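You operate a simulated robot arm through the tools that you are given. There is no shell and no other tool. Be economical: measure what you need, move in short steps, check, and stop when the job is done.

You run a simulated two-armed robot. Do the job below in one go: nothing can be reset, and whatever is moved stays where it is left.

Task
Lay the fresh leaf out thin, then plug the fan in and leave it running on LOW.
Fine: use the teal paddle and put it back; the plug goes home before the switch; the fan stays tilted down on the tray.

It is judged by the outcome, as a careful person would: the job done as asked, and still so three seconds after it is handed in. It fails if anything else is knocked over, pushed out of place, dropped, spilled or broken.

Robot
Two 7-joint arms with two-finger parallel grippers on one trunk, on a base that drives. Base frame: it is fixed to the floor where the robot stands at the start and does not move with it; the origin is under the middle of the robot, x ahead of it, y to its left, z up. Lengths are in m, angles in degrees, forces in N, time in s.
The left shoulder is at the start at [0.05, 0.161, 1.098], the right one opposite. With the tool pointing down near the work surface each hand reaches from about 0.1 to 0.68 m from the robot's upright axis, wherever it stands, measured 20 degrees to its own side. Places, roughly: fan dial [0.6, 0.2, 0.8]; fan head [0.7, 0.1, 1.1]; fan socket [0.8, -0.8, 0.8]; switch of the fan socket [0.8, -1, 0.8]; yellow brush (11x5x8 cm) [0.5, -0.9, 0.8]; yellow fan lever [0.7, 0.2, 1]. Payload 3.43 kg a hand.
The tool frame of a hand sits at the grasp point between the pads (the TCP): z along the fingers, y along the line on which they close. The tips reach 0.03 m beyond it. Largest opening 0.094 m; finger width 0.028, thickness 0.01; the body of the gripper, 0.05 by 0.096 m, starts 0.055 m behind the TCP.
Orientation is that of the tool frame in the base frame, as a unit quaternion [w, x, y, z]. With the fingers straight down and closing along the base's y, the tool's x points along the base's -x, its y along +y and its z along -z.

Tools
- The arms move only by the tool apply_moves. It takes "left_steps", "right_steps" or both (then of equal length, played together; a hand with none holds still); each is a list that holds one entry, the list of rows, each a list of 7 numbers: the finger opening in m, from 0 to 0.094, then the shift along the base's x, y, z in units of 250 mm (1.0 is 250 mm), then the turn, a rotation vector about the base's x, y, z in units of 90 degrees (1.0 is 90 degrees). In form: [[[gripper, tx, ty, tz, rx, ry, rz], ...]]. A call has 1 to 10 rows; each row is the pose to reach, as a shift and turn from the pose commanded when the call began. A call with a number of a shift or a turn outside -1 to 1 is refused whole. A row lasts 0.2 s, in which the tool goes at most 0.05 m and 8.6 degrees; a call with a longer step from one row to the next is refused whole, and so is a gripper value outside its range. A pose out of reach is approached as far as the arm can. The call stops where the force on the tool passes 40 N (or 10 N more than at its start, if that is more) or the arm is blocked; 0.2 s more then pass. Each finger travels about 0.045 m/s and halts on what it meets, pressing with about 34 N; the grip force reading is that of the motor and also rises with nothing between the fingers. The clock runs only during rows and for 0.2 s after the last one: add rows that repeat a pose to give the fingers time. The reply holds the time, the measured pose of the TCP, the force on the tool along the base axes, the opening and the grip force, in the units named above and with some noise, with the torque about the TCP (base axes, N m) and any sound that the robot's microphone picked up, and new pictures: "views" is both (left out), scene, wrist or none (wrist: the cameras of the hands that moved).
- Cameras (640 x 400 px; columns grow to the right, rows downward): "scene" is now at [0.1288, -0.0159, 1.2355]; the picture's right is [-0.17, -0.99, 0.00], its down [-0.44, 0.07, -0.89] and it looks along [0.88, -0.15, -0.45] (base axes); focal length 214 px, centre (320, 200). "left" rides on the left gripper at [0.076, -0.014, -0.103] in its tool frame; the picture's right is [0.18, 0.98, 0.00], its down [-0.75, 0.14, -0.64] and it looks along [-0.63, 0.12, 0.77] (tool axes); focal length 243 px, centre (320, 200). "right" rides on the right gripper at [0.076, 0.014, -0.103] in its tool frame; the picture's right is [-0.18, 0.98, 0.00], its down [-0.75, -0.14, -0.64] and it looks along [-0.63, -0.12, 0.77] (tool axes); focal length 243 px, centre (320, 200). There is no depth. A picture from a camera that has moved, and an enlarged one, comes with that camera's place and axes in the base frame and with its lens.
- move_column(by): slides the trunk up (or, below 0, down) by that many m; the arms and the scene camera ride with it, the base frame stays. It gives what a move gives, with no picture.
- base_move(legs): drives the robot by 1 to 6 legs, each [ahead, left, turn to the left] in m, m and degrees, along the robot's own axes; the way and the turn of a leg run together, so that a leg with both is an arc; at most 1.5 m and 180 degrees a leg. The arms and the cameras ride along, it lands a little off, and it stops where it bumps. It gives what a move gives, and a new picture of the scene camera.
- pan_tilt(pan, tilt): turns the head with the scene camera to pan (to the left, within 80 degrees either way) and tilt (down, from -29 to 69), counted from straight ahead of the robot. It gives what a move gives, and a new picture of the scene camera.
- zoom(camera, box): a new picture of the part [left, top, right, bottom] of that camera's present view, enlarged. It takes no simulated time.
- close_job(): hands the job in; it is judged then, once.

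Work in short steps. Places have to be worked out from the pictures, the camera data and where the tool is seen: move nearer, look again, correct. Check each grasp and each placing, and mend what went wrong. You have 120 turns and 260 pictures in all, those below and enlarged ones among them. Open the grippers and draw the arms clear of the work before you hand the job in, unless the task says otherwise.

The tools are called as name(argument=value, ...) on one line, values as JSON. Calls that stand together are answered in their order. apply_moves: Moves the arms, as the interface text tells. Its arguments: {"type":"object","properties":{"left_steps":{"type":"array"},"right_steps":{"type":"array"},"views":{"type":"string","enum":["both","scene","wrist","none"]}},"required":[]} The other tools are called the same way: move_column (by) slides the trunk up or down; base_move (legs) drives the base; pan_tilt (pan, tilt) turns the head that bears the scene camera; zoom (camera, box) takes an enlarged picture of a part of a camera's view; close_job () hands the job in.

At the start:

```text
clock: 0.0
left_eef_pos: [0.4962, 0.0778, 1.1285]
left_orientation: [0.0, 0.0, 1.0, 0.0]
left_wrist_force: [-0.1, 0.4, -0.2]
left_ft_torque: [0.02, 0.01, 0.04]
left_gripper_width: 0.094
left_grasp_force: 0.0
right_eef_pos: [0.2959, -0.3229, 1.1608]
right_orientation: [0.001, 0.0, 1.0, -0.001]
right_wrist_force: [0.0, 0.1, -0.5]
right_ft_torque: [0.01, -0.02, -0.01]
right_gripper_width: 0.0941
right_grasp_force: 0.1
trunk travel left (down, up): [-0.125, 0.142]
robot x, y, heading: [0.0009, 0.0022, -0.1]
head pan, tilt: [-9.5, 26.7]
```

scene: 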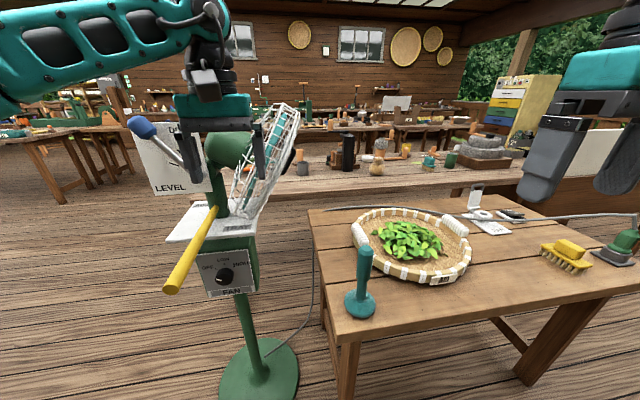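
right: 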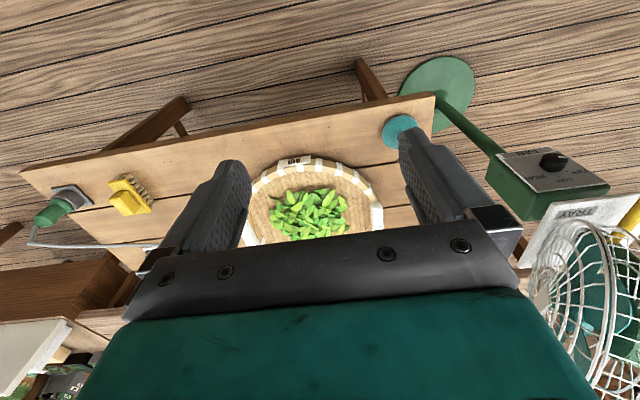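
left: 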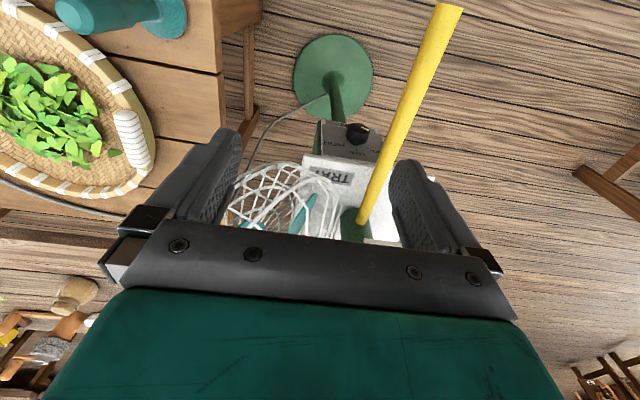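

The scene shows the fan at the left, the tray with the leaf and the teal paddle at the table's near-left corner. I look closer at the fan and at the table.

zoom(camera="scene", box=[120, 90, 320, 310])

zoom(camera="scene", box=[310, 170, 640, 370])

pan_tilt(pan=-45, tilt=25)

```text
1.82 times, centred on (220, 200) of scene
camera zoom: at [0.1288, -0.0159, 1.2355], right [-0.17, -0.99, 0.0], down [-0.44, 0.07, -0.89], along [0.88, -0.15, -0.45], focal length 390 px, centre (502, 200)
```

zoom: 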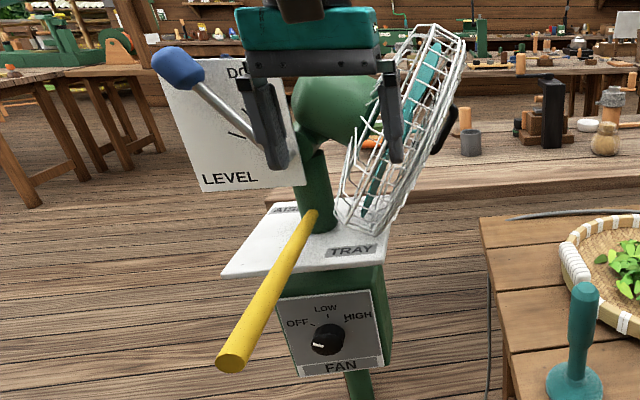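

```text
1.94 times, centred on (475, 270) of scene
camera zoom: at [0.1288, -0.0159, 1.2355], right [-0.17, -0.99, 0.0], down [-0.44, 0.07, -0.89], along [0.88, -0.15, -0.45], focal length 416 px, centre (19, 64)
```

zoom: 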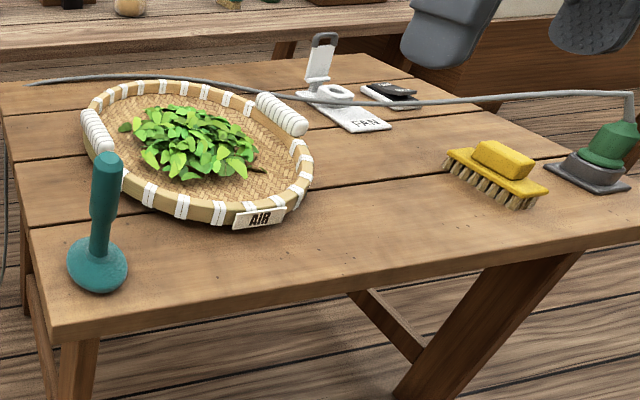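

```text
clock: 1.0
left_eef_pos: [0.4967, 0.0791, 1.1267]
left_orientation: [-0.001, 0.0, 1.0, 0.0]
left_wrist_force: [-0.2, -0.5, 0.2]
left_ft_torque: [0.02, 0.0, 0.02]
left_gripper_width: 0.0937
left_grasp_force: 0.2
right_eef_pos: [0.2956, -0.3225, 1.1605]
right_orientation: [0.0, 0.001, 1.0, -0.001]
right_wrist_force: [0.6, -0.2, -0.6]
right_ft_torque: [0.02, 0.0, 0.0]
right_gripper_width: 0.0939
right_grasp_force: 0.0
trunk travel left (down, up): [-0.125, 0.142]
robot x, y, heading: [0.0035, 0.0018, 0.1]
head pan, tilt: [-45.0, 25.0]
camera scene: at [0.1036, -0.0658, 1.2382], right [-0.71, -0.71, 0.0], down [-0.3, 0.3, -0.91], along [0.64, -0.64, -0.42], focal length 214 px, centre (320, 200)
```

scene: 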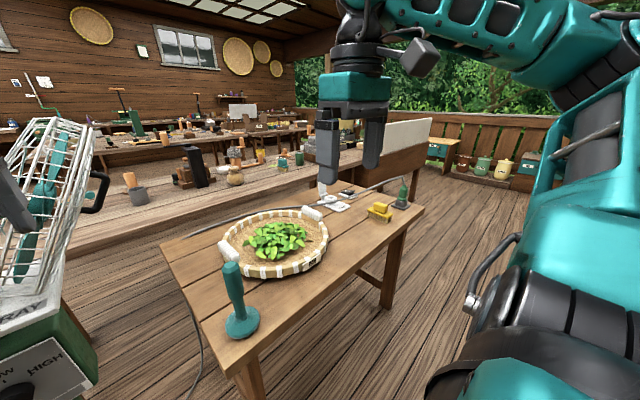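

Next I look at the fan straight on.

pan_tilt(pan=15, tilt=25)

zoom(camera="scene", box=[250, 70, 450, 195])

zoom(camera="scene", box=[270, 195, 430, 295])

zoom(camera="left", box=[200, 90, 480, 265])

```text
clock: 2.3
left_eef_pos: [0.4964, 0.0782, 1.1277]
left_orientation: [0.0, 0.0, 1.0, 0.001]
left_wrist_force: [-0.2, 0.4, 0.3]
left_ft_torque: [0.02, 0.02, 0.01]
left_gripper_width: 0.0942
left_grasp_force: 0.0
right_eef_pos: [0.2963, -0.3244, 1.1617]
right_orientation: [-0.001, 0.0, 1.0, -0.001]
right_wrist_force: [-0.9, 0.3, -0.2]
right_ft_torque: [-0.01, -0.03, -0.01]
right_gripper_width: 0.094
right_grasp_force: 0.1
trunk travel left (down, up): [-0.125, 0.142]
robot x, y, heading: [0.0019, -0.0021, 0.0]
head pan, tilt: [15.0, 25.0]
camera scene: at [0.1274, 0.0231, 1.2382], right [0.26, -0.97, 0.0], down [-0.41, -0.11, -0.91], along [0.88, 0.23, -0.42], focal length 214 px, centre (320, 200)
```

scene: 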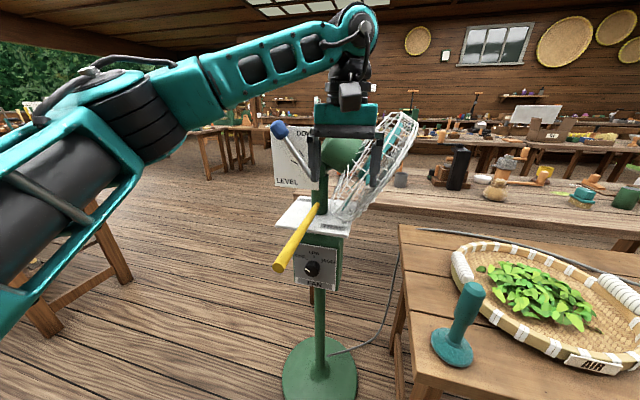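

```text
3.20 times, centred on (350, 132) of scene
camera zoom: at [0.1274, 0.0231, 1.2382], right [0.26, -0.97, 0.0], down [-0.41, -0.11, -0.91], along [0.88, 0.23, -0.42], focal length 686 px, centre (224, 416)
```

zoom: 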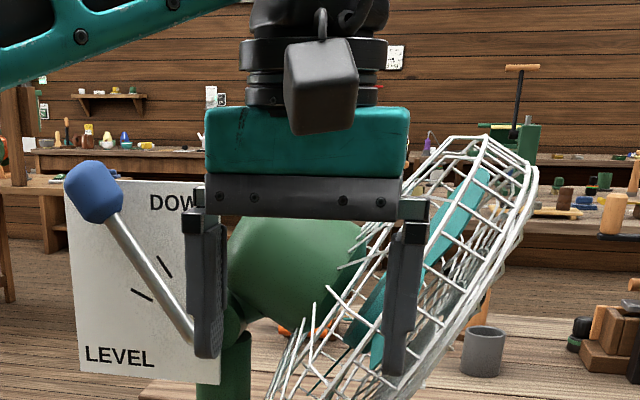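

```text
4.00 times, centred on (350, 245) of scene
camera zoom: at [0.1274, 0.0231, 1.2382], right [0.26, -0.97, 0.0], down [-0.41, -0.11, -0.91], along [0.88, 0.23, -0.42], focal length 858 px, centre (200, 20)
```

zoom: 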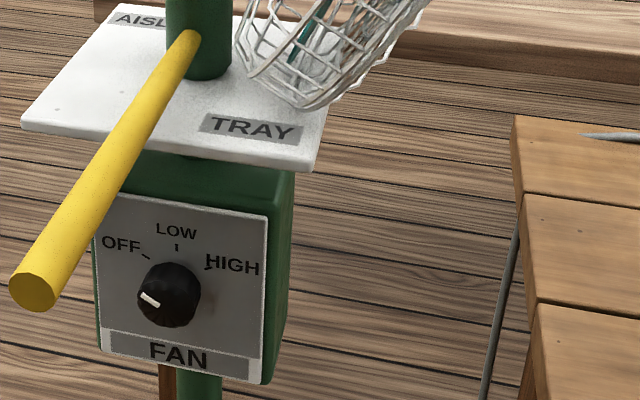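

```text
2.29 times, centred on (340, 178) of left
camera zoom: at [0.4207, 0.063, 1.2306], right [-0.18, 0.98, 0.0], down [0.75, 0.14, 0.64], along [0.63, 0.12, -0.77], focal length 555 px, centre (274, 251)
```

zoom: 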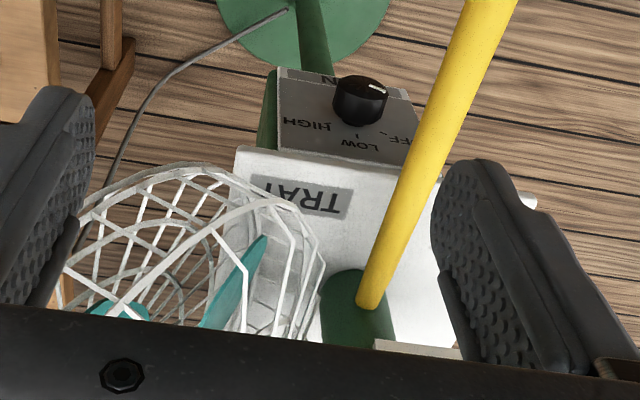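

The fan head hangs right (towards the tray), tilted down; dial near OFF; socket "FAN" with a raised lid at the back of the table, plug parked in a holder at the right. First I draw the left hand back from the fan before any driving.

apply_moves(left_steps=[[[0.094, -0.18, 0, 0.05, 0, 0, 0], [0.094, -0.36, 0, 0.1, 0, 0, 0], [0.094, -0.54, 0.05, 0.1, 0, 0, 0], [0.094, -0.7, 0.15, 0.1, 0, 0, 0], [0.094, -0.8, 0.3, 0.1, 0, 0, 0], [0.094, -0.8, 0.48, 0.1, 0, 0, 0]]], views="none")

pan_tilt(pan=5, tilt=28)

zoom(camera="scene", box=[180, 60, 420, 260])

```text
clock: 3.7
left_eef_pos: [0.2938, 0.1981, 1.1529]
left_orientation: [0.0, 0.0, 1.0, 0.0]
left_wrist_force: [-0.2, -0.5, -0.2]
left_ft_torque: [-0.03, -0.02, 0.03]
left_gripper_width: 0.0941
left_grasp_force: 0.0
right_eef_pos: [0.2954, -0.3224, 1.161]
right_orientation: [0.0, -0.001, 1.0, -0.001]
right_wrist_force: [1.2, 0.6, 0.6]
right_ft_torque: [-0.01, 0.01, 0.02]
right_gripper_width: 0.0942
right_grasp_force: 0.1
trunk travel left (down, up): [-0.125, 0.142]
robot x, y, heading: [0.0033, -0.0044, 0.2]
head pan, tilt: [15.0, 25.0]
```

```text
clock: 4.4
left_eef_pos: [0.2957, 0.1977, 1.1541]
left_orientation: [0.0, 0.0, 1.0, 0.0]
left_wrist_force: [0.2, -0.2, 0.1]
left_ft_torque: [0.03, 0.01, -0.03]
left_gripper_width: 0.0942
left_grasp_force: 0.1
right_eef_pos: [0.2962, -0.3225, 1.1607]
right_orientation: [0.0, 0.001, 1.0, -0.001]
right_wrist_force: [0.2, 0.6, -0.2]
right_ft_torque: [0.03, 0.0, -0.01]
right_gripper_width: 0.0938
right_grasp_force: 0.1
trunk travel left (down, up): [-0.125, 0.142]
robot x, y, heading: [-0.0017, 0.0018, 0.1]
head pan, tilt: [5.0, 28.0]
camera scene: at [0.1292, 0.0074, 1.2335], right [0.09, -1.0, 0.0], down [-0.47, -0.04, -0.88], along [0.88, 0.08, -0.47], focal length 214 px, centre (320, 200)
```

scene: 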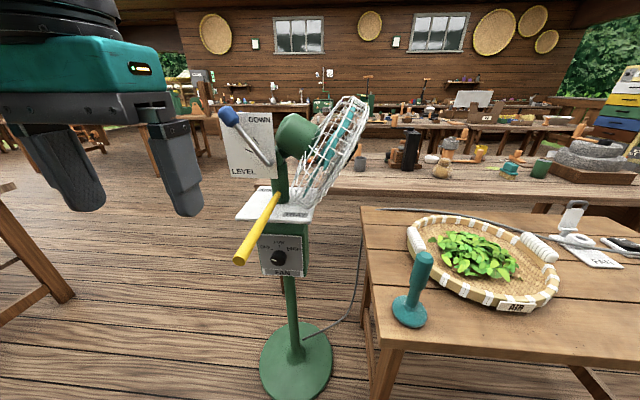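

```text
2.00 times, centred on (300, 160) of scene
camera zoom: at [0.1292, 0.0074, 1.2335], right [0.09, -1.0, 0.0], down [-0.47, -0.04, -0.88], along [0.88, 0.08, -0.47], focal length 429 px, centre (360, 280)
```

zoom: 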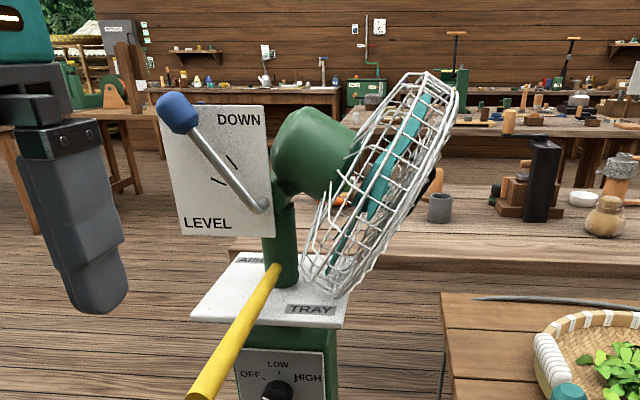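

Fan is aimed at the tray, tilted down; leave it. I drive sideways right in front of the table and look.

base_move(legs=[[0, -0.3, 0], [0.04, 0, 0]])

pan_tilt(pan=-10, tilt=45)

```text
clock: 8.1
left_eef_pos: [0.3353, -0.0928, 1.1524]
left_orientation: [0.0, -0.001, 1.0, 0.0]
left_wrist_force: [0.6, 0.2, -0.2]
left_ft_torque: [-0.01, 0.02, 0.01]
left_gripper_width: 0.0941
left_grasp_force: 0.0
right_eef_pos: [0.3372, -0.6138, 1.1608]
right_orientation: [0.0, 0.0, 1.0, -0.001]
right_wrist_force: [0.2, 0.1, -0.1]
right_ft_torque: [0.03, 0.03, 0.02]
right_gripper_width: 0.0941
right_grasp_force: 0.2
trunk travel left (down, up): [-0.125, 0.142]
robot x, y, heading: [0.0383, -0.2914, -0.1]
head pan, tilt: [5.0, 28.0]
camera scene: at [0.1698, -0.2837, 1.2333], right [0.09, -1.0, 0.0], down [-0.47, -0.04, -0.88], along [0.88, 0.08, -0.47], focal length 214 px, centre (320, 200)
```

scene: 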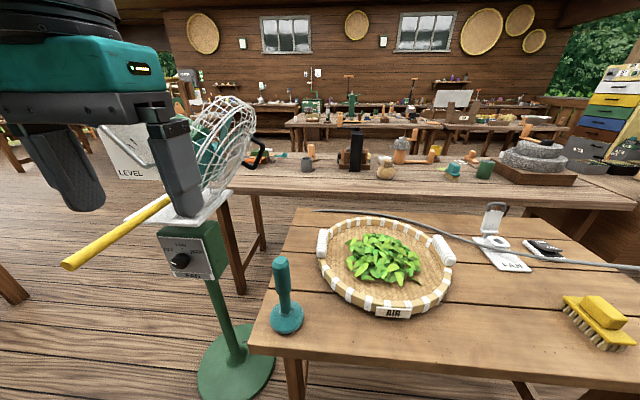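

```text
clock: 8.9
left_eef_pos: [0.3355, -0.0933, 1.1533]
left_orientation: [-0.001, -0.001, 1.0, 0.001]
left_wrist_force: [0.0, 0.6, 0.6]
left_ft_torque: [-0.01, -0.04, 0.0]
left_gripper_width: 0.0942
left_grasp_force: 0.1
right_eef_pos: [0.337, -0.6131, 1.1607]
right_orientation: [0.0, 0.0, 1.0, -0.001]
right_wrist_force: [-0.5, 1.1, -0.5]
right_ft_torque: [0.0, -0.04, 0.02]
right_gripper_width: 0.0938
right_grasp_force: 0.1
trunk travel left (down, up): [-0.125, 0.142]
robot x, y, heading: [0.0411, -0.2873, 0.1]
head pan, tilt: [-10.0, 45.0]
camera scene: at [0.1584, -0.3058, 1.2077], right [-0.17, -0.99, 0.0], down [-0.7, 0.12, -0.71], along [0.7, -0.12, -0.71], focal length 214 px, centre (320, 200)
```

scene: 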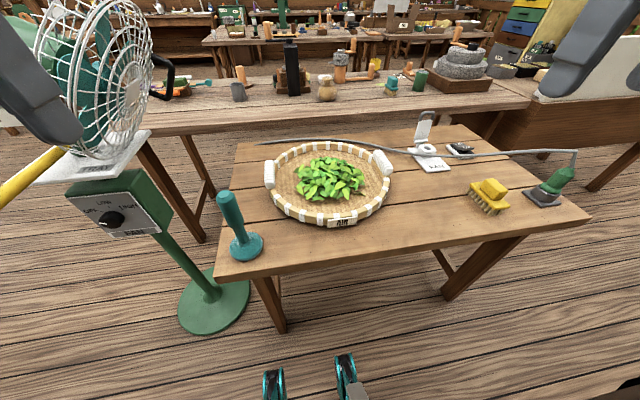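

Estimates: paddle stands at about (0.465,-0.18), handle top z≈0.94; tray centre about (0.64,-0.42), table z≈0.76. I tuck the left hand back and bring the right hand towards the paddle, high above everything.

apply_moves(left_steps=[[[0.094, -0.1, 0.1, 0, 0, 0, 0], [0.094, -0.2, 0.2, 0, 0, 0, 0], [0.094, -0.3, 0.32, 0, 0, 0, 0], [0.094, -0.36, 0.45, 0, 0, 0, 0], [0.094, -0.38, 0.6, 0, 0, 0, 0], [0.094, -0.38, 0.6, 0, 0, 0, 0]]], right_steps=[[[0.094, 0, 0.16, 0, 0, 0, 0], [0.094, 0, 0.33, 0, 0, 0, 0], [0.094, 0, 0.5, 0, 0, 0, 0], [0.094, 0, 0.67, 0, 0, 0, 0], [0.094, 0, 0.84, 0, 0, 0, 0], [0.094, 0, 1.0, 0, 0, 0, 0]]], views="none")

apply_moves(right_steps=[[[0.094, 0.12, 0.15, 0, 0, 0, 0], [0.094, 0.24, 0.3, 0, 0, 0, 0], [0.094, 0.36, 0.45, 0, 0, 0, 0], [0.094, 0.45, 0.6, 0, 0, 0, 0], [0.094, 0.48, 0.7, -0.1, 0, 0, 0], [0.094, 0.5, 0.73, -0.2, 0, 0, 0], [0.094, 0.5, 0.73, -0.2, 0, 0, 0]]], views="both")

```text
clock: 10.3
left_eef_pos: [0.2645, 0.0106, 1.1376]
left_orientation: [0.001, -0.001, 1.0, 0.0]
left_wrist_force: [0.1, -0.3, 0.3]
left_ft_torque: [0.0, -0.01, 0.0]
left_gripper_width: 0.0939
left_grasp_force: 0.0
left hand out of reach, approached as far as the arm can: row 4, 5, 6
right_eef_pos: [0.3359, -0.3846, 1.1583]
right_orientation: [0.003, 0.002, 1.0, 0.001]
right_wrist_force: [-0.1, -0.1, -0.7]
right_ft_torque: [-0.01, -0.02, -0.01]
right_gripper_width: 0.0943
right_grasp_force: 0.0
right hand out of reach, approached as far as the arm can: row 6
trunk travel left (down, up): [-0.125, 0.142]
robot x, y, heading: [0.0395, -0.2942, 0.0]
head pan, tilt: [-10.0, 45.0]
```

```text
clock: 11.9
left_eef_pos: [0.2647, 0.0114, 1.1369]
left_orientation: [0.001, -0.001, 1.0, 0.0]
left_wrist_force: [1.5, -0.4, -0.5]
left_ft_torque: [0.04, -0.02, 0.01]
left_gripper_width: 0.094
left_grasp_force: 0.1
right_eef_pos: [0.3963, -0.3865, 1.0952]
right_orientation: [0.001, -0.001, 1.0, 0.001]
right_wrist_force: [-0.4, 0.3, 0.5]
right_ft_torque: [-0.01, -0.02, -0.04]
right_gripper_width: 0.0941
right_grasp_force: 0.1
right hand out of reach, approached as far as the arm can: row 1, 2, 3, 4, 5, 6, 7
trunk travel left (down, up): [-0.125, 0.142]
robot x, y, heading: [0.0354, -0.2899, 0.3]
head pan, tilt: [-10.0, 45.0]
camera scene: at [0.1584, -0.3059, 1.2076], right [-0.17, -0.99, 0.0], down [-0.7, 0.12, -0.71], along [0.7, -0.12, -0.71], focal length 214 px, centre (320, 200)
camera right: at [0.3193, -0.3722, 1.1981], right [0.18, 0.98, 0.0], down [0.75, -0.14, 0.64], along [0.63, -0.12, -0.77], focal length 243 px, centre (320, 200)
```

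scene: 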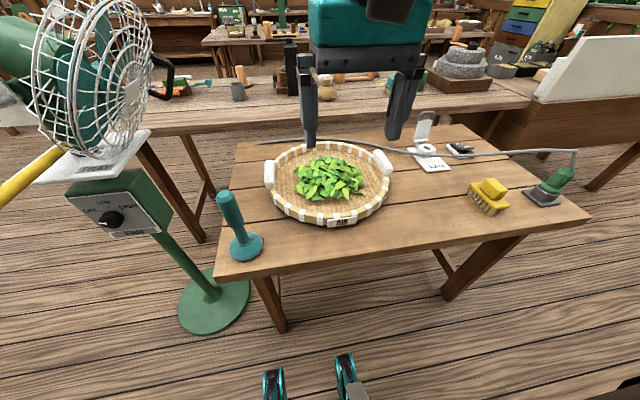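
right: 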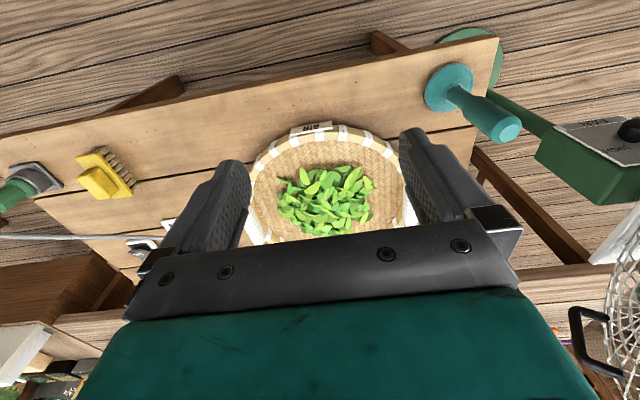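

The right hand can't cross left of the centreline, so I drive left 0.2 and a little ahead, which brings it about above the paddle with both paddle and tray in reach.

base_move(legs=[[0, 0.2, 0], [0.08, 0, 0]])

zoom(camera="right", box=[0, 0, 640, 400])

```text
clock: 14.9
left_eef_pos: [0.3416, 0.2123, 1.1358]
left_orientation: [0.0, -0.003, 1.0, 0.0]
left_wrist_force: [-0.4, -0.3, -0.3]
left_ft_torque: [0.02, 0.02, 0.01]
left_gripper_width: 0.0942
left_grasp_force: 0.0
right_eef_pos: [0.4733, -0.1824, 1.0946]
right_orientation: [0.0, -0.004, 1.0, 0.0]
right_wrist_force: [0.7, 0.0, -1.5]
right_ft_torque: [0.01, 0.03, 0.0]
right_gripper_width: 0.0939
right_grasp_force: 0.1
trunk travel left (down, up): [-0.125, 0.142]
robot x, y, heading: [0.1137, -0.0861, 0.3]
head pan, tilt: [-10.0, 45.0]
camera scene: at [0.2362, -0.1029, 1.2075], right [-0.17, -0.99, 0.0], down [-0.7, 0.12, -0.71], along [0.7, -0.12, -0.71], focal length 214 px, centre (320, 200)
```

scene: 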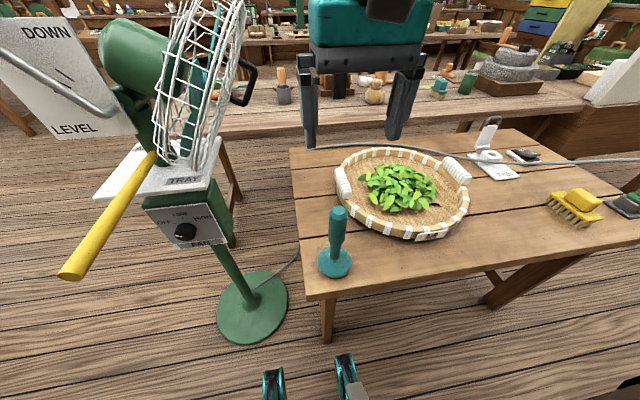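

```text
1.00 times, centred on (320, 200) of right (not enlarged: the box is as wide or as high as the picture)
camera zoom: at [0.3973, -0.1684, 1.1981], right [0.18, 0.98, 0.0], down [0.75, -0.14, 0.64], along [0.63, -0.11, -0.77], focal length 243 px, centre (320, 200)
```

zoom: 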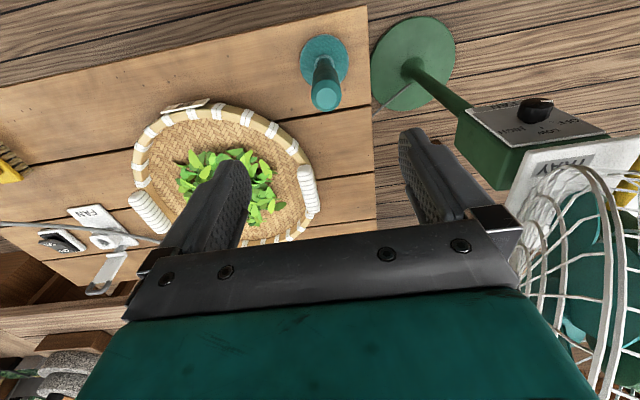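

Paddle handle axis ≈ (0.470,-0.175), top z≈0.94. I lower the right hand open around it to z≈0.91.

apply_moves(right_steps=[[[0.094, -0.012, 0.028, -0.15, 0, 0, 0], [0.094, -0.012, 0.028, -0.32, 0, 0, 0], [0.094, -0.012, 0.028, -0.48, 0, 0, 0], [0.094, -0.012, 0.028, -0.62, 0, 0, 0], [0.094, -0.012, 0.028, -0.74, 0, 0, 0], [0.094, -0.012, 0.028, -0.74, 0, 0, 0]]])

```text
clock: 16.3
left_eef_pos: [0.3399, 0.2138, 1.1359]
left_orientation: [0.0, -0.003, 1.0, 0.001]
left_wrist_force: [-1.0, -0.5, -0.9]
left_ft_torque: [0.0, 0.02, -0.04]
left_gripper_width: 0.094
left_grasp_force: 0.0
right_eef_pos: [0.4668, -0.1889, 0.9124]
right_orientation: [0.001, -0.003, 1.0, 0.001]
right_wrist_force: [-0.6, 0.1, 1.3]
right_ft_torque: [0.03, 0.01, 0.03]
right_gripper_width: 0.0941
right_grasp_force: 0.0
right hand out of reach, approached as far as the arm can: row 4, 5, 6
trunk travel left (down, up): [-0.125, 0.142]
robot x, y, heading: [0.1192, -0.0861, 0.5]
head pan, tilt: [-10.0, 45.0]
camera scene: at [0.2355, -0.1029, 1.2077], right [-0.17, -0.99, 0.0], down [-0.7, 0.12, -0.71], along [0.7, -0.12, -0.71], focal length 214 px, centre (320, 200)
camera right: at [0.3902, -0.1745, 1.0168], right [0.18, 0.98, 0.0], down [0.75, -0.14, 0.64], along [0.63, -0.11, -0.77], focal length 243 px, centre (320, 200)
```

scene: 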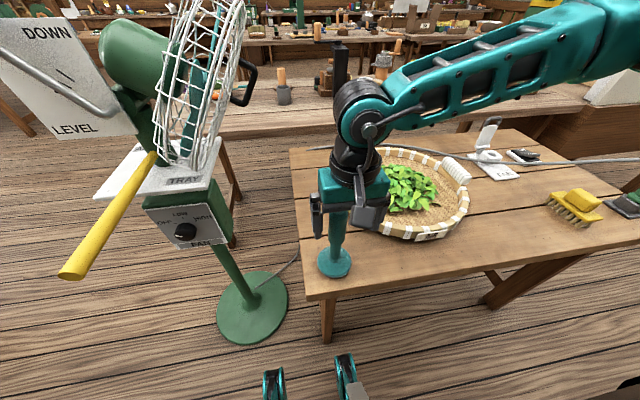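
right: 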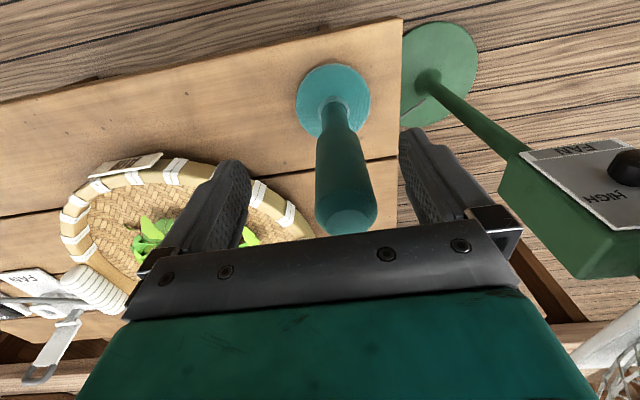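

Handle sits between the fingers but ~13 mm off centre, and the arm is at its limit; a tiny base shift left centres it.

base_move(legs=[[0, 0.015, 0]])

zoom(camera="right", box=[120, 40, 520, 290])

```text
clock: 17.1
left_eef_pos: [0.3402, 0.2294, 1.1373]
left_orientation: [0.0, -0.003, 1.0, 0.0]
left_wrist_force: [-0.2, 0.2, 0.0]
left_ft_torque: [0.0, 0.03, 0.0]
left_gripper_width: 0.0942
left_grasp_force: 0.1
right_eef_pos: [0.4655, -0.1724, 0.9144]
right_orientation: [0.001, -0.003, 1.0, 0.001]
right_wrist_force: [0.9, 0.5, -0.3]
right_ft_torque: [-0.03, -0.03, 0.0]
right_gripper_width: 0.094
right_grasp_force: 0.0
trunk travel left (down, up): [-0.125, 0.142]
robot x, y, heading: [0.1177, -0.0755, 0.4]
head pan, tilt: [-10.0, 45.0]
camera scene: at [0.2354, -0.0878, 1.2077], right [-0.17, -0.99, 0.0], down [-0.7, 0.12, -0.71], along [0.7, -0.12, -0.71], focal length 214 px, centre (320, 200)
```

scene: 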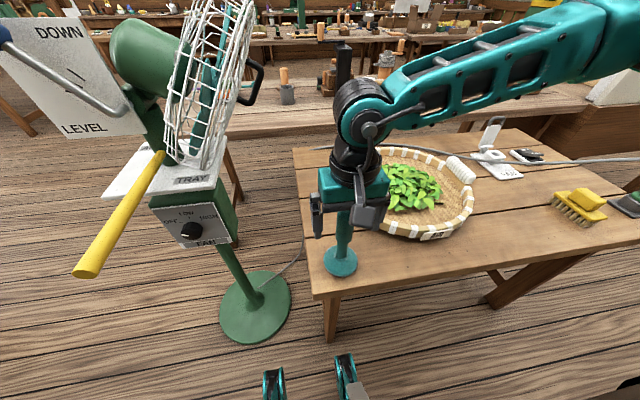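

```text
1.60 times, centred on (320, 165) of right
camera zoom: at [0.3902, -0.1594, 1.0172], right [0.18, 0.98, 0.0], down [0.75, -0.14, 0.64], along [0.63, -0.11, -0.77], focal length 388 px, centre (320, 256)
```

zoom: 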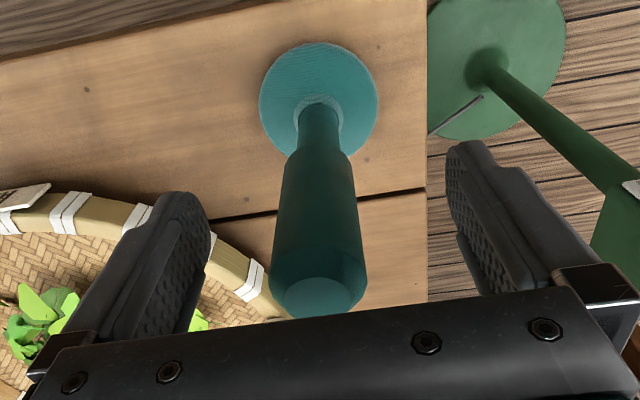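

Centred now; close on the handle.

apply_moves(right_steps=[[[0.0, 0, 0, 0, 0, 0, 0], [0.0, 0, 0, 0, 0, 0, 0], [0.0, 0, 0, 0, 0, 0, 0], [0.0, 0, 0, 0, 0, 0, 0], [0.0, 0, 0, 0, 0, 0, 0], [0.0, 0, 0, 0, 0, 0, 0]]], views="wrist")

```text
clock: 18.5
left_eef_pos: [0.3399, 0.2285, 1.137]
left_orientation: [0.001, -0.004, 1.0, 0.001]
left_wrist_force: [0.4, -0.4, 0.5]
left_ft_torque: [0.01, 0.02, -0.01]
left_gripper_width: 0.0941
left_grasp_force: 0.0
right_eef_pos: [0.4665, -0.1742, 0.9133]
right_orientation: [0.001, -0.002, 1.0, 0.0]
right_wrist_force: [0.3, -2.1, 1.5]
right_ft_torque: [-0.25, -0.07, -0.03]
right_gripper_width: 0.0361
right_grasp_force: 34.1
trunk travel left (down, up): [-0.125, 0.142]
robot x, y, heading: [0.1141, -0.0777, 0.3]
head pan, tilt: [-10.0, 45.0]
camera right: at [0.3902, -0.16, 1.0172], right [0.18, 0.98, 0.0], down [0.75, -0.14, 0.64], along [0.63, -0.11, -0.77], focal length 243 px, centre (320, 200)
```

right: 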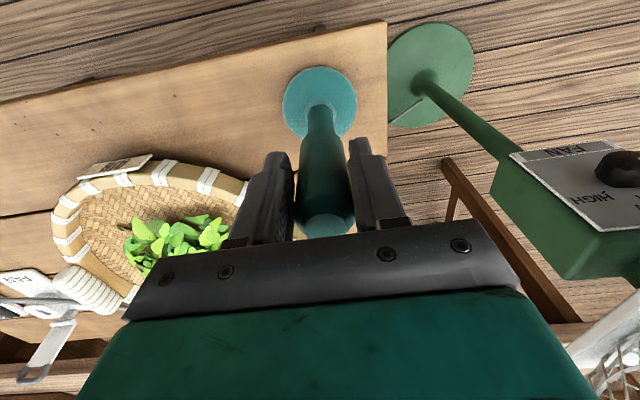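

Grip is firm (36 mm). Lift straight up and view the tray.

apply_moves(right_steps=[[[0.0, 0, 0, 0.12, 0, 0, 0], [0.0, 0, 0, 0.28, 0, 0, 0], [0.0, 0, 0, 0.44, 0, 0, 0], [0.0, 0, -0.12, 0.52, 0, 0, 0], [0.0, 0, -0.3, 0.52, 0, 0, 0], [0.0, 0, -0.48, 0.52, 0, 0, 0], [0.0, 0, -0.48, 0.52, 0, 0, 0]]])

zoom(camera="scene", box=[300, 120, 500, 260])

```text
clock: 20.1
left_eef_pos: [0.3405, 0.2287, 1.1364]
left_orientation: [0.0, -0.003, 1.0, 0.0]
left_wrist_force: [0.0, -0.3, -0.9]
left_ft_torque: [0.02, -0.01, 0.03]
left_gripper_width: 0.094
left_grasp_force: 0.2
right_eef_pos: [0.4655, -0.2932, 1.04]
right_orientation: [-0.001, -0.004, 1.0, 0.001]
right_wrist_force: [-0.1, 0.6, -2.5]
right_ft_torque: [-0.01, 0.01, -0.03]
right_gripper_width: 0.0358
right_grasp_force: 33.4
trunk travel left (down, up): [-0.125, 0.142]
robot x, y, heading: [0.1167, -0.0725, 0.4]
head pan, tilt: [-10.0, 45.0]
camera scene: at [0.2356, -0.088, 1.2076], right [-0.17, -0.99, 0.0], down [-0.7, 0.12, -0.71], along [0.7, -0.12, -0.71], focal length 214 px, centre (320, 200)
camera right: at [0.3896, -0.2801, 1.1439], right [0.18, 0.98, 0.0], down [0.75, -0.14, 0.64], along [0.63, -0.11, -0.77], focal length 243 px, centre (320, 200)
```

scene: 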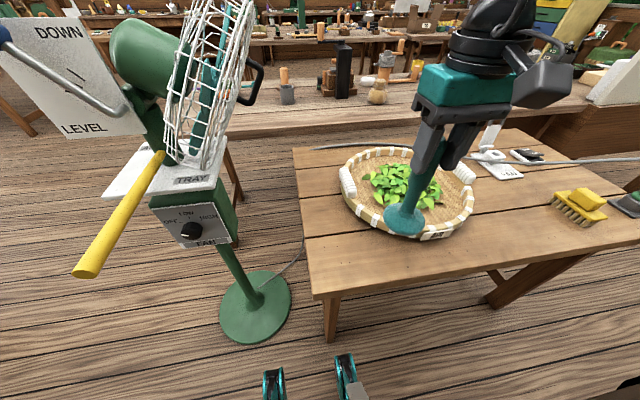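
right: 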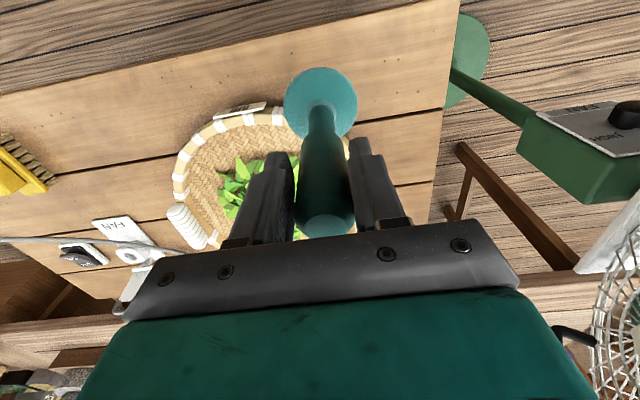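

```text
2.86 times, centred on (400, 190) of scene
camera zoom: at [0.2356, -0.088, 1.2076], right [-0.17, -0.99, 0.0], down [-0.7, 0.12, -0.71], along [0.7, -0.12, -0.71], focal length 613 px, centre (91, 229)
```

zoom: 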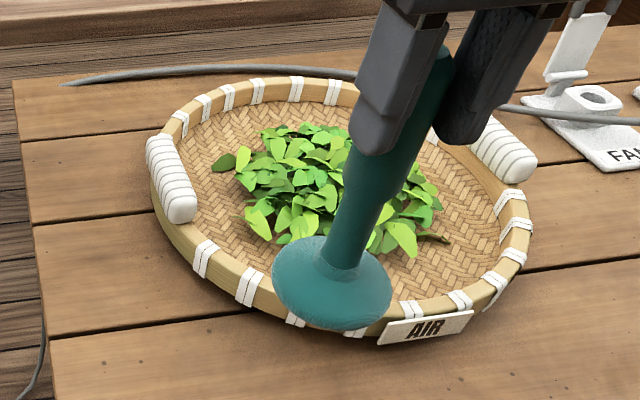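

Tray centre ≈ (0.65,-0.40), inner radius ≈0.15, leaf heap ≈0.2 m wide in the middle. For better reach over the tray I drive right by 0.17 with the paddle held high.

base_move(legs=[[0, -0.17, 0]])

zoom(camera="scene", box=[220, 90, 440, 240])

```text
clock: 22.2
left_eef_pos: [0.3424, 0.0578, 1.1368]
left_orientation: [0.0, -0.001, 1.0, 0.001]
left_wrist_force: [0.8, 0.0, 0.1]
left_ft_torque: [-0.01, 0.0, -0.01]
left_gripper_width: 0.0938
left_grasp_force: 0.0
right_eef_pos: [0.4656, -0.4641, 1.0404]
right_orientation: [0.001, -0.001, 1.0, 0.001]
right_wrist_force: [-0.1, -0.3, -3.0]
right_ft_torque: [0.01, 0.02, -0.05]
right_gripper_width: 0.036
right_grasp_force: 34.0
trunk travel left (down, up): [-0.125, 0.142]
robot x, y, heading: [0.1206, -0.2453, -0.1]
head pan, tilt: [-10.0, 45.0]
camera scene: at [0.2364, -0.258, 1.2076], right [-0.17, -0.99, 0.0], down [-0.7, 0.12, -0.71], along [0.7, -0.12, -0.71], focal length 214 px, centre (320, 200)
```

scene: 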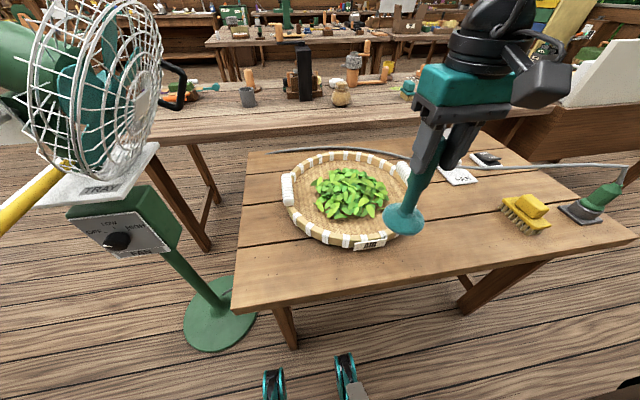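

```text
2.67 times, centred on (330, 165) of scene
camera zoom: at [0.2364, -0.258, 1.2076], right [-0.17, -0.99, 0.0], down [-0.7, 0.12, -0.71], along [0.7, -0.12, -0.71], focal length 572 px, centre (293, 293)
```

zoom: 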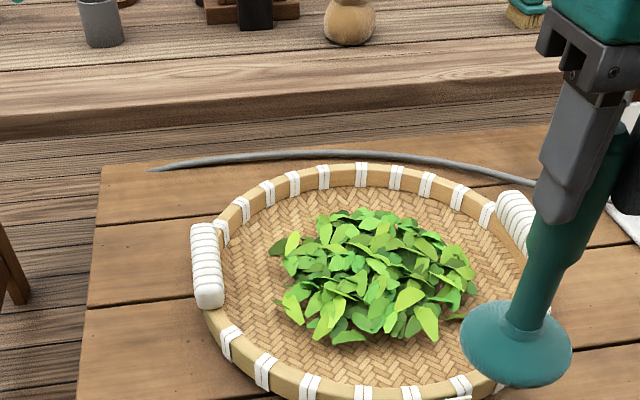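

I bring the paddle above the heap's centre, then lower towards it watching force.

apply_moves(right_steps=[[[0.0, 0.15, 0.05, 0, 0, 0, 0], [0.0, 0.32, 0.1, 0, 0, 0, 0], [0.0, 0.5, 0.16, 0, 0, 0, 0], [0.0, 0.66, 0.2, 0, 0, 0, 0], [0.0, 0.76, 0.216, 0, 0, 0, 0], [0.0, 0.76, 0.216, -0.12, 0, 0, 0], [0.0, 0.76, 0.216, -0.24, 0, 0, 0], [0.0, 0.76, 0.216, -0.32, 0, 0, 0], [0.0, 0.76, 0.216, -0.36, 0, 0, 0]]])

zoom(camera="scene", box=[240, 110, 460, 260])

```text
clock: 24.2
left_eef_pos: [0.3445, 0.0584, 1.1357]
left_orientation: [0.0, -0.002, 1.0, 0.0]
left_wrist_force: [0.1, -0.3, 0.4]
left_ft_torque: [0.03, 0.0, 0.01]
left_gripper_width: 0.0942
left_grasp_force: 0.0
right_eef_pos: [0.6328, -0.427, 0.9556]
right_orientation: [0.001, -0.001, 1.0, 0.001]
right_wrist_force: [0.0, 0.2, -3.2]
right_ft_torque: [0.01, 0.04, -0.02]
right_gripper_width: 0.0354
right_grasp_force: 34.0
right hand out of reach, approached as far as the arm can: row 4, 5, 6, 7, 8, 9
trunk travel left (down, up): [-0.125, 0.142]
robot x, y, heading: [0.1149, -0.2433, 0.3]
head pan, tilt: [-10.0, 45.0]
camera scene: at [0.2365, -0.2578, 1.2076], right [-0.17, -0.99, 0.0], down [-0.7, 0.12, -0.71], along [0.7, -0.12, -0.71], focal length 214 px, centre (320, 200)
camera right: at [0.5566, -0.4131, 1.0586], right [0.18, 0.98, 0.0], down [0.75, -0.14, 0.64], along [0.63, -0.12, -0.77], focal length 243 px, centre (320, 200)
```

scene: 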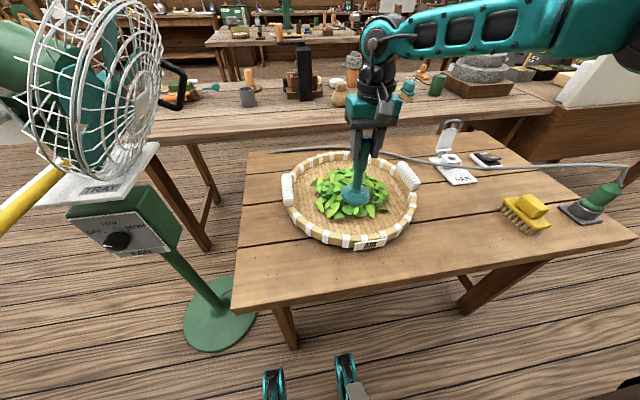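
right: 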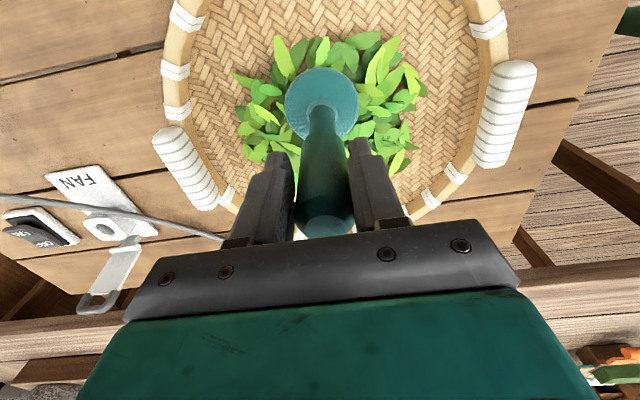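

```text
2.67 times, centred on (350, 185) of scene
camera zoom: at [0.2365, -0.2578, 1.2076], right [-0.17, -0.99, 0.0], down [-0.7, 0.12, -0.71], along [0.7, -0.12, -0.71], focal length 572 px, centre (240, 240)
```

zoom: 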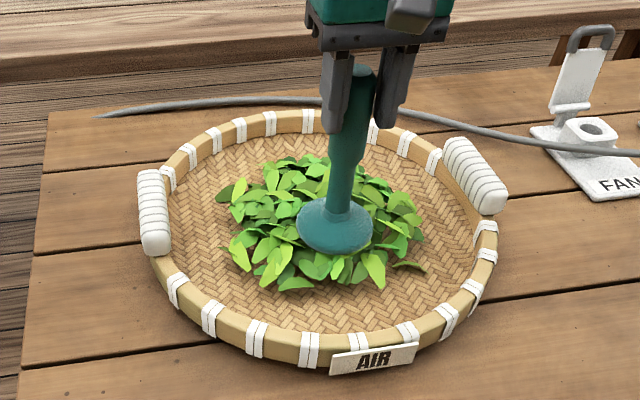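

The arm is at its limit here; I raise the paddle and drive 0.09 ahead for proper reach.

apply_moves(right_steps=[[[0.0, -0.1, -0.07, 0.12, 0, 0, 0], [0.0, -0.25, -0.07, 0.3, 0, 0, 0], [0.0, -0.4, -0.07, 0.36, 0, 0, 0], [0.0, -0.4, -0.07, 0.36, 0, 0, 0]]], views="none")

base_move(legs=[[0.09, 0, 0]])

```text
refused: row 2 steps farther than a row can; nothing moved
```

```text
clock: 25.3
left_eef_pos: [0.4048, -0.0261, 1.138]
left_orientation: [0.001, 0.017, 1.0, -0.001]
left_wrist_force: [0.7, -0.2, 0.2]
left_ft_torque: [-0.02, -0.05, -0.05]
left_gripper_width: 0.0941
left_grasp_force: 0.0
right_eef_pos: [0.6773, -0.5222, 0.9555]
right_orientation: [0.0, 0.017, 1.0, 0.001]
right_wrist_force: [-0.6, 0.2, -3.5]
right_ft_torque: [0.01, 0.03, 0.02]
right_gripper_width: 0.0357
right_grasp_force: 34.4
trunk travel left (down, up): [-0.125, 0.142]
robot x, y, heading: [0.1723, -0.3214, -2.1]
head pan, tilt: [-10.0, 45.0]
stopped in leg 1: the robot was blocked; the commanded pose is now the measured one
camera scene: at [0.2875, -0.3384, 1.2076], right [-0.21, -0.98, 0.0], down [-0.69, 0.15, -0.71], along [0.69, -0.15, -0.71], focal length 214 px, centre (320, 200)
```

scene: 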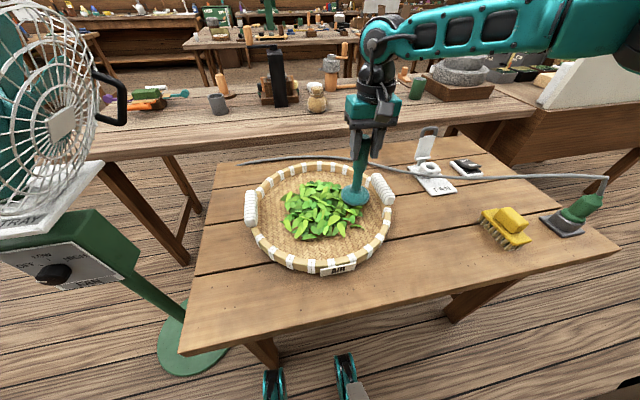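

The lift was refused (step too long) and the base still drove; it grazed something (likely the table leg) and stopped askew. Before anything else I lift the paddle straight up and inspect.

apply_moves(right_steps=[[[0.0, 0, 0, 0.12, 0, 0, 0], [0.0, 0, 0, 0.28, 0, 0, 0], [0.0, 0, 0, 0.4, 0, 0, 0], [0.0, -0.16, 0, 0.4, 0, 0, 0], [0.0, -0.34, 0, 0.4, 0, 0, 0], [0.0, -0.34, 0, 0.4, 0, 0, 0]]])

zoom(camera="scene", box=[210, 140, 430, 290])

pan_tilt(pan=20, tilt=60)

```text
clock: 26.7
left_eef_pos: [0.405, -0.0236, 1.1368]
left_orientation: [0.0, 0.014, 1.0, 0.0]
left_wrist_force: [0.2, -0.4, 0.1]
left_ft_torque: [0.01, -0.02, 0.0]
left_gripper_width: 0.0942
left_grasp_force: 0.0
right_eef_pos: [0.5936, -0.5213, 1.0535]
right_orientation: [0.0, 0.014, 1.0, 0.002]
right_wrist_force: [-0.2, 0.5, -2.8]
right_ft_torque: [-0.02, 0.01, -0.01]
right_gripper_width: 0.0353
right_grasp_force: 34.3
trunk travel left (down, up): [-0.125, 0.142]
robot x, y, heading: [0.1703, -0.3179, -1.5]
head pan, tilt: [-10.0, 45.0]
camera scene: at [0.2871, -0.3367, 1.2076], right [-0.2, -0.98, 0.0], down [-0.69, 0.14, -0.71], along [0.69, -0.14, -0.71], focal length 214 px, centre (320, 200)
camera right: at [0.5182, -0.5055, 1.1575], right [0.21, 0.98, 0.0], down [0.75, -0.17, 0.64], along [0.63, -0.14, -0.77], focal length 243 px, centre (320, 200)
```

scene: 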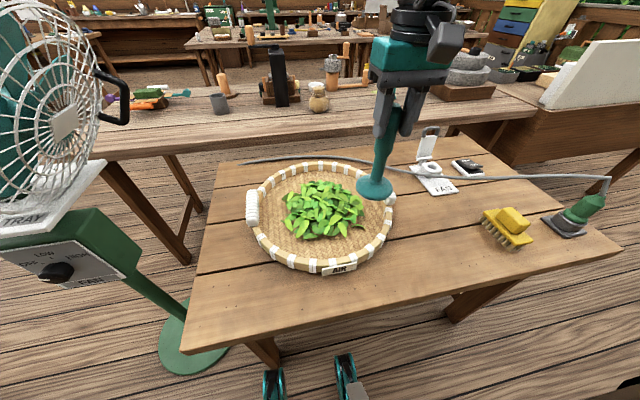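
right: 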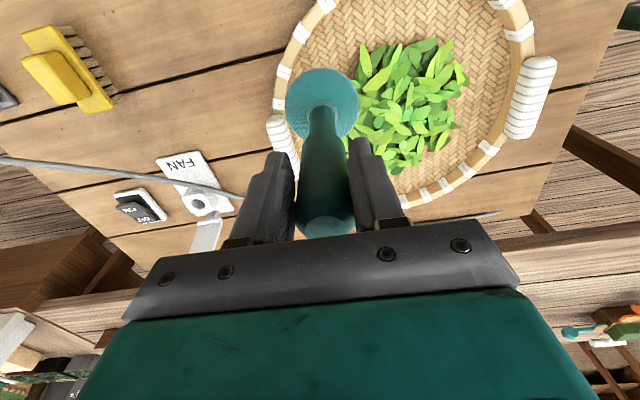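

```text
2.67 times, centred on (320, 215) of scene
camera zoom: at [0.2871, -0.3367, 1.2076], right [-0.2, -0.98, 0.0], down [-0.69, 0.14, -0.71], along [0.69, -0.14, -0.71], focal length 572 px, centre (320, 160)
```

zoom: 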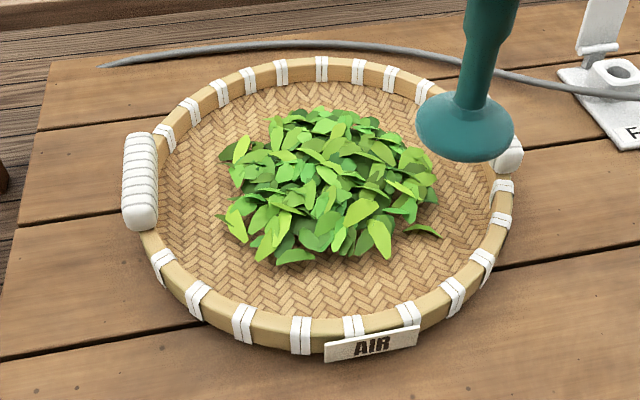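

```text
clock: 27.6
left_eef_pos: [0.403, -0.0234, 1.1361]
left_orientation: [0.0, 0.016, 1.0, -0.001]
left_wrist_force: [-0.1, -0.4, 0.0]
left_ft_torque: [0.01, -0.02, -0.01]
left_gripper_width: 0.0942
left_grasp_force: 0.0
right_eef_pos: [0.5939, -0.5224, 1.0544]
right_orientation: [0.0, 0.014, 1.0, 0.001]
right_wrist_force: [-0.4, 0.1, -3.8]
right_ft_torque: [0.0, 0.03, -0.02]
right_gripper_width: 0.0355
right_grasp_force: 33.8
trunk travel left (down, up): [-0.125, 0.142]
robot x, y, heading: [0.1676, -0.3181, -1.8]
head pan, tilt: [20.0, 60.0]
camera scene: at [0.2707, -0.2992, 1.1882], right [0.31, -0.95, 0.0], down [-0.82, -0.27, -0.5], along [0.47, 0.16, -0.87], focal length 214 px, centre (320, 200)
```

scene: 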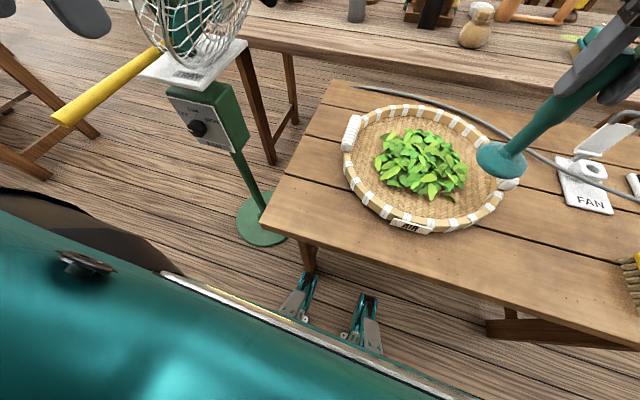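

Nothing on the table shifted and the heap is intact; the foot just touches the table leg. Raising the trunk should give more reach at this height.

move_column(by=0.13)

pan_tilt(pan=-10, tilt=50)

```text
clock: 29.2
left_eef_pos: [0.4038, -0.0231, 1.2671]
left_orientation: [-0.001, 0.015, 1.0, -0.001]
left_wrist_force: [-0.8, 0.3, 0.1]
left_ft_torque: [0.04, -0.04, 0.02]
left_gripper_width: 0.0938
left_grasp_force: 0.0
right_eef_pos: [0.5947, -0.5217, 1.1837]
right_orientation: [0.001, 0.015, 1.0, 0.0]
right_wrist_force: [1.1, -0.4, -3.4]
right_ft_torque: [0.0, 0.05, 0.02]
right_gripper_width: 0.0354
right_grasp_force: 34.5
trunk travel left (down, up): [-0.255, 0.012]
robot x, y, heading: [0.1707, -0.3205, -1.5]
head pan, tilt: [20.0, 60.0]
```

```text
clock: 30.2
left_eef_pos: [0.4039, -0.0234, 1.2666]
left_orientation: [0.0, 0.016, 1.0, 0.0]
left_wrist_force: [-0.2, -0.7, -0.2]
left_ft_torque: [0.02, -0.02, -0.01]
left_gripper_width: 0.0942
left_grasp_force: 0.2
right_eef_pos: [0.5941, -0.5217, 1.1838]
right_orientation: [0.0, 0.015, 1.0, 0.001]
right_wrist_force: [-0.5, 0.0, -3.4]
right_ft_torque: [-0.01, 0.04, 0.0]
right_gripper_width: 0.0349
right_grasp_force: 34.7
trunk travel left (down, up): [-0.255, 0.012]
robot x, y, heading: [0.1682, -0.3196, -1.5]
head pan, tilt: [-10.0, 50.0]
camera scene: at [0.2827, -0.3355, 1.3307], right [-0.2, -0.98, 0.0], down [-0.75, 0.16, -0.64], along [0.63, -0.13, -0.77], focal length 214 px, centre (320, 200)
```

scene: 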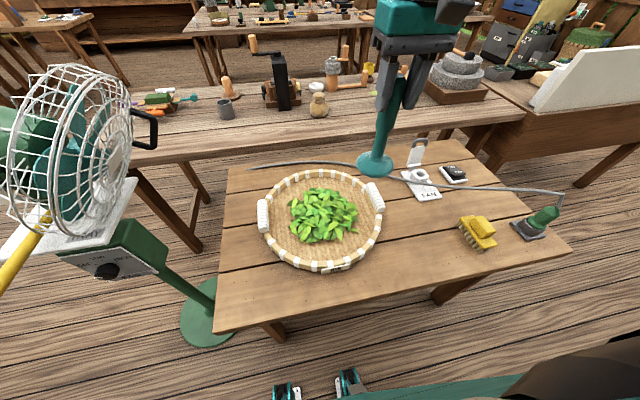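

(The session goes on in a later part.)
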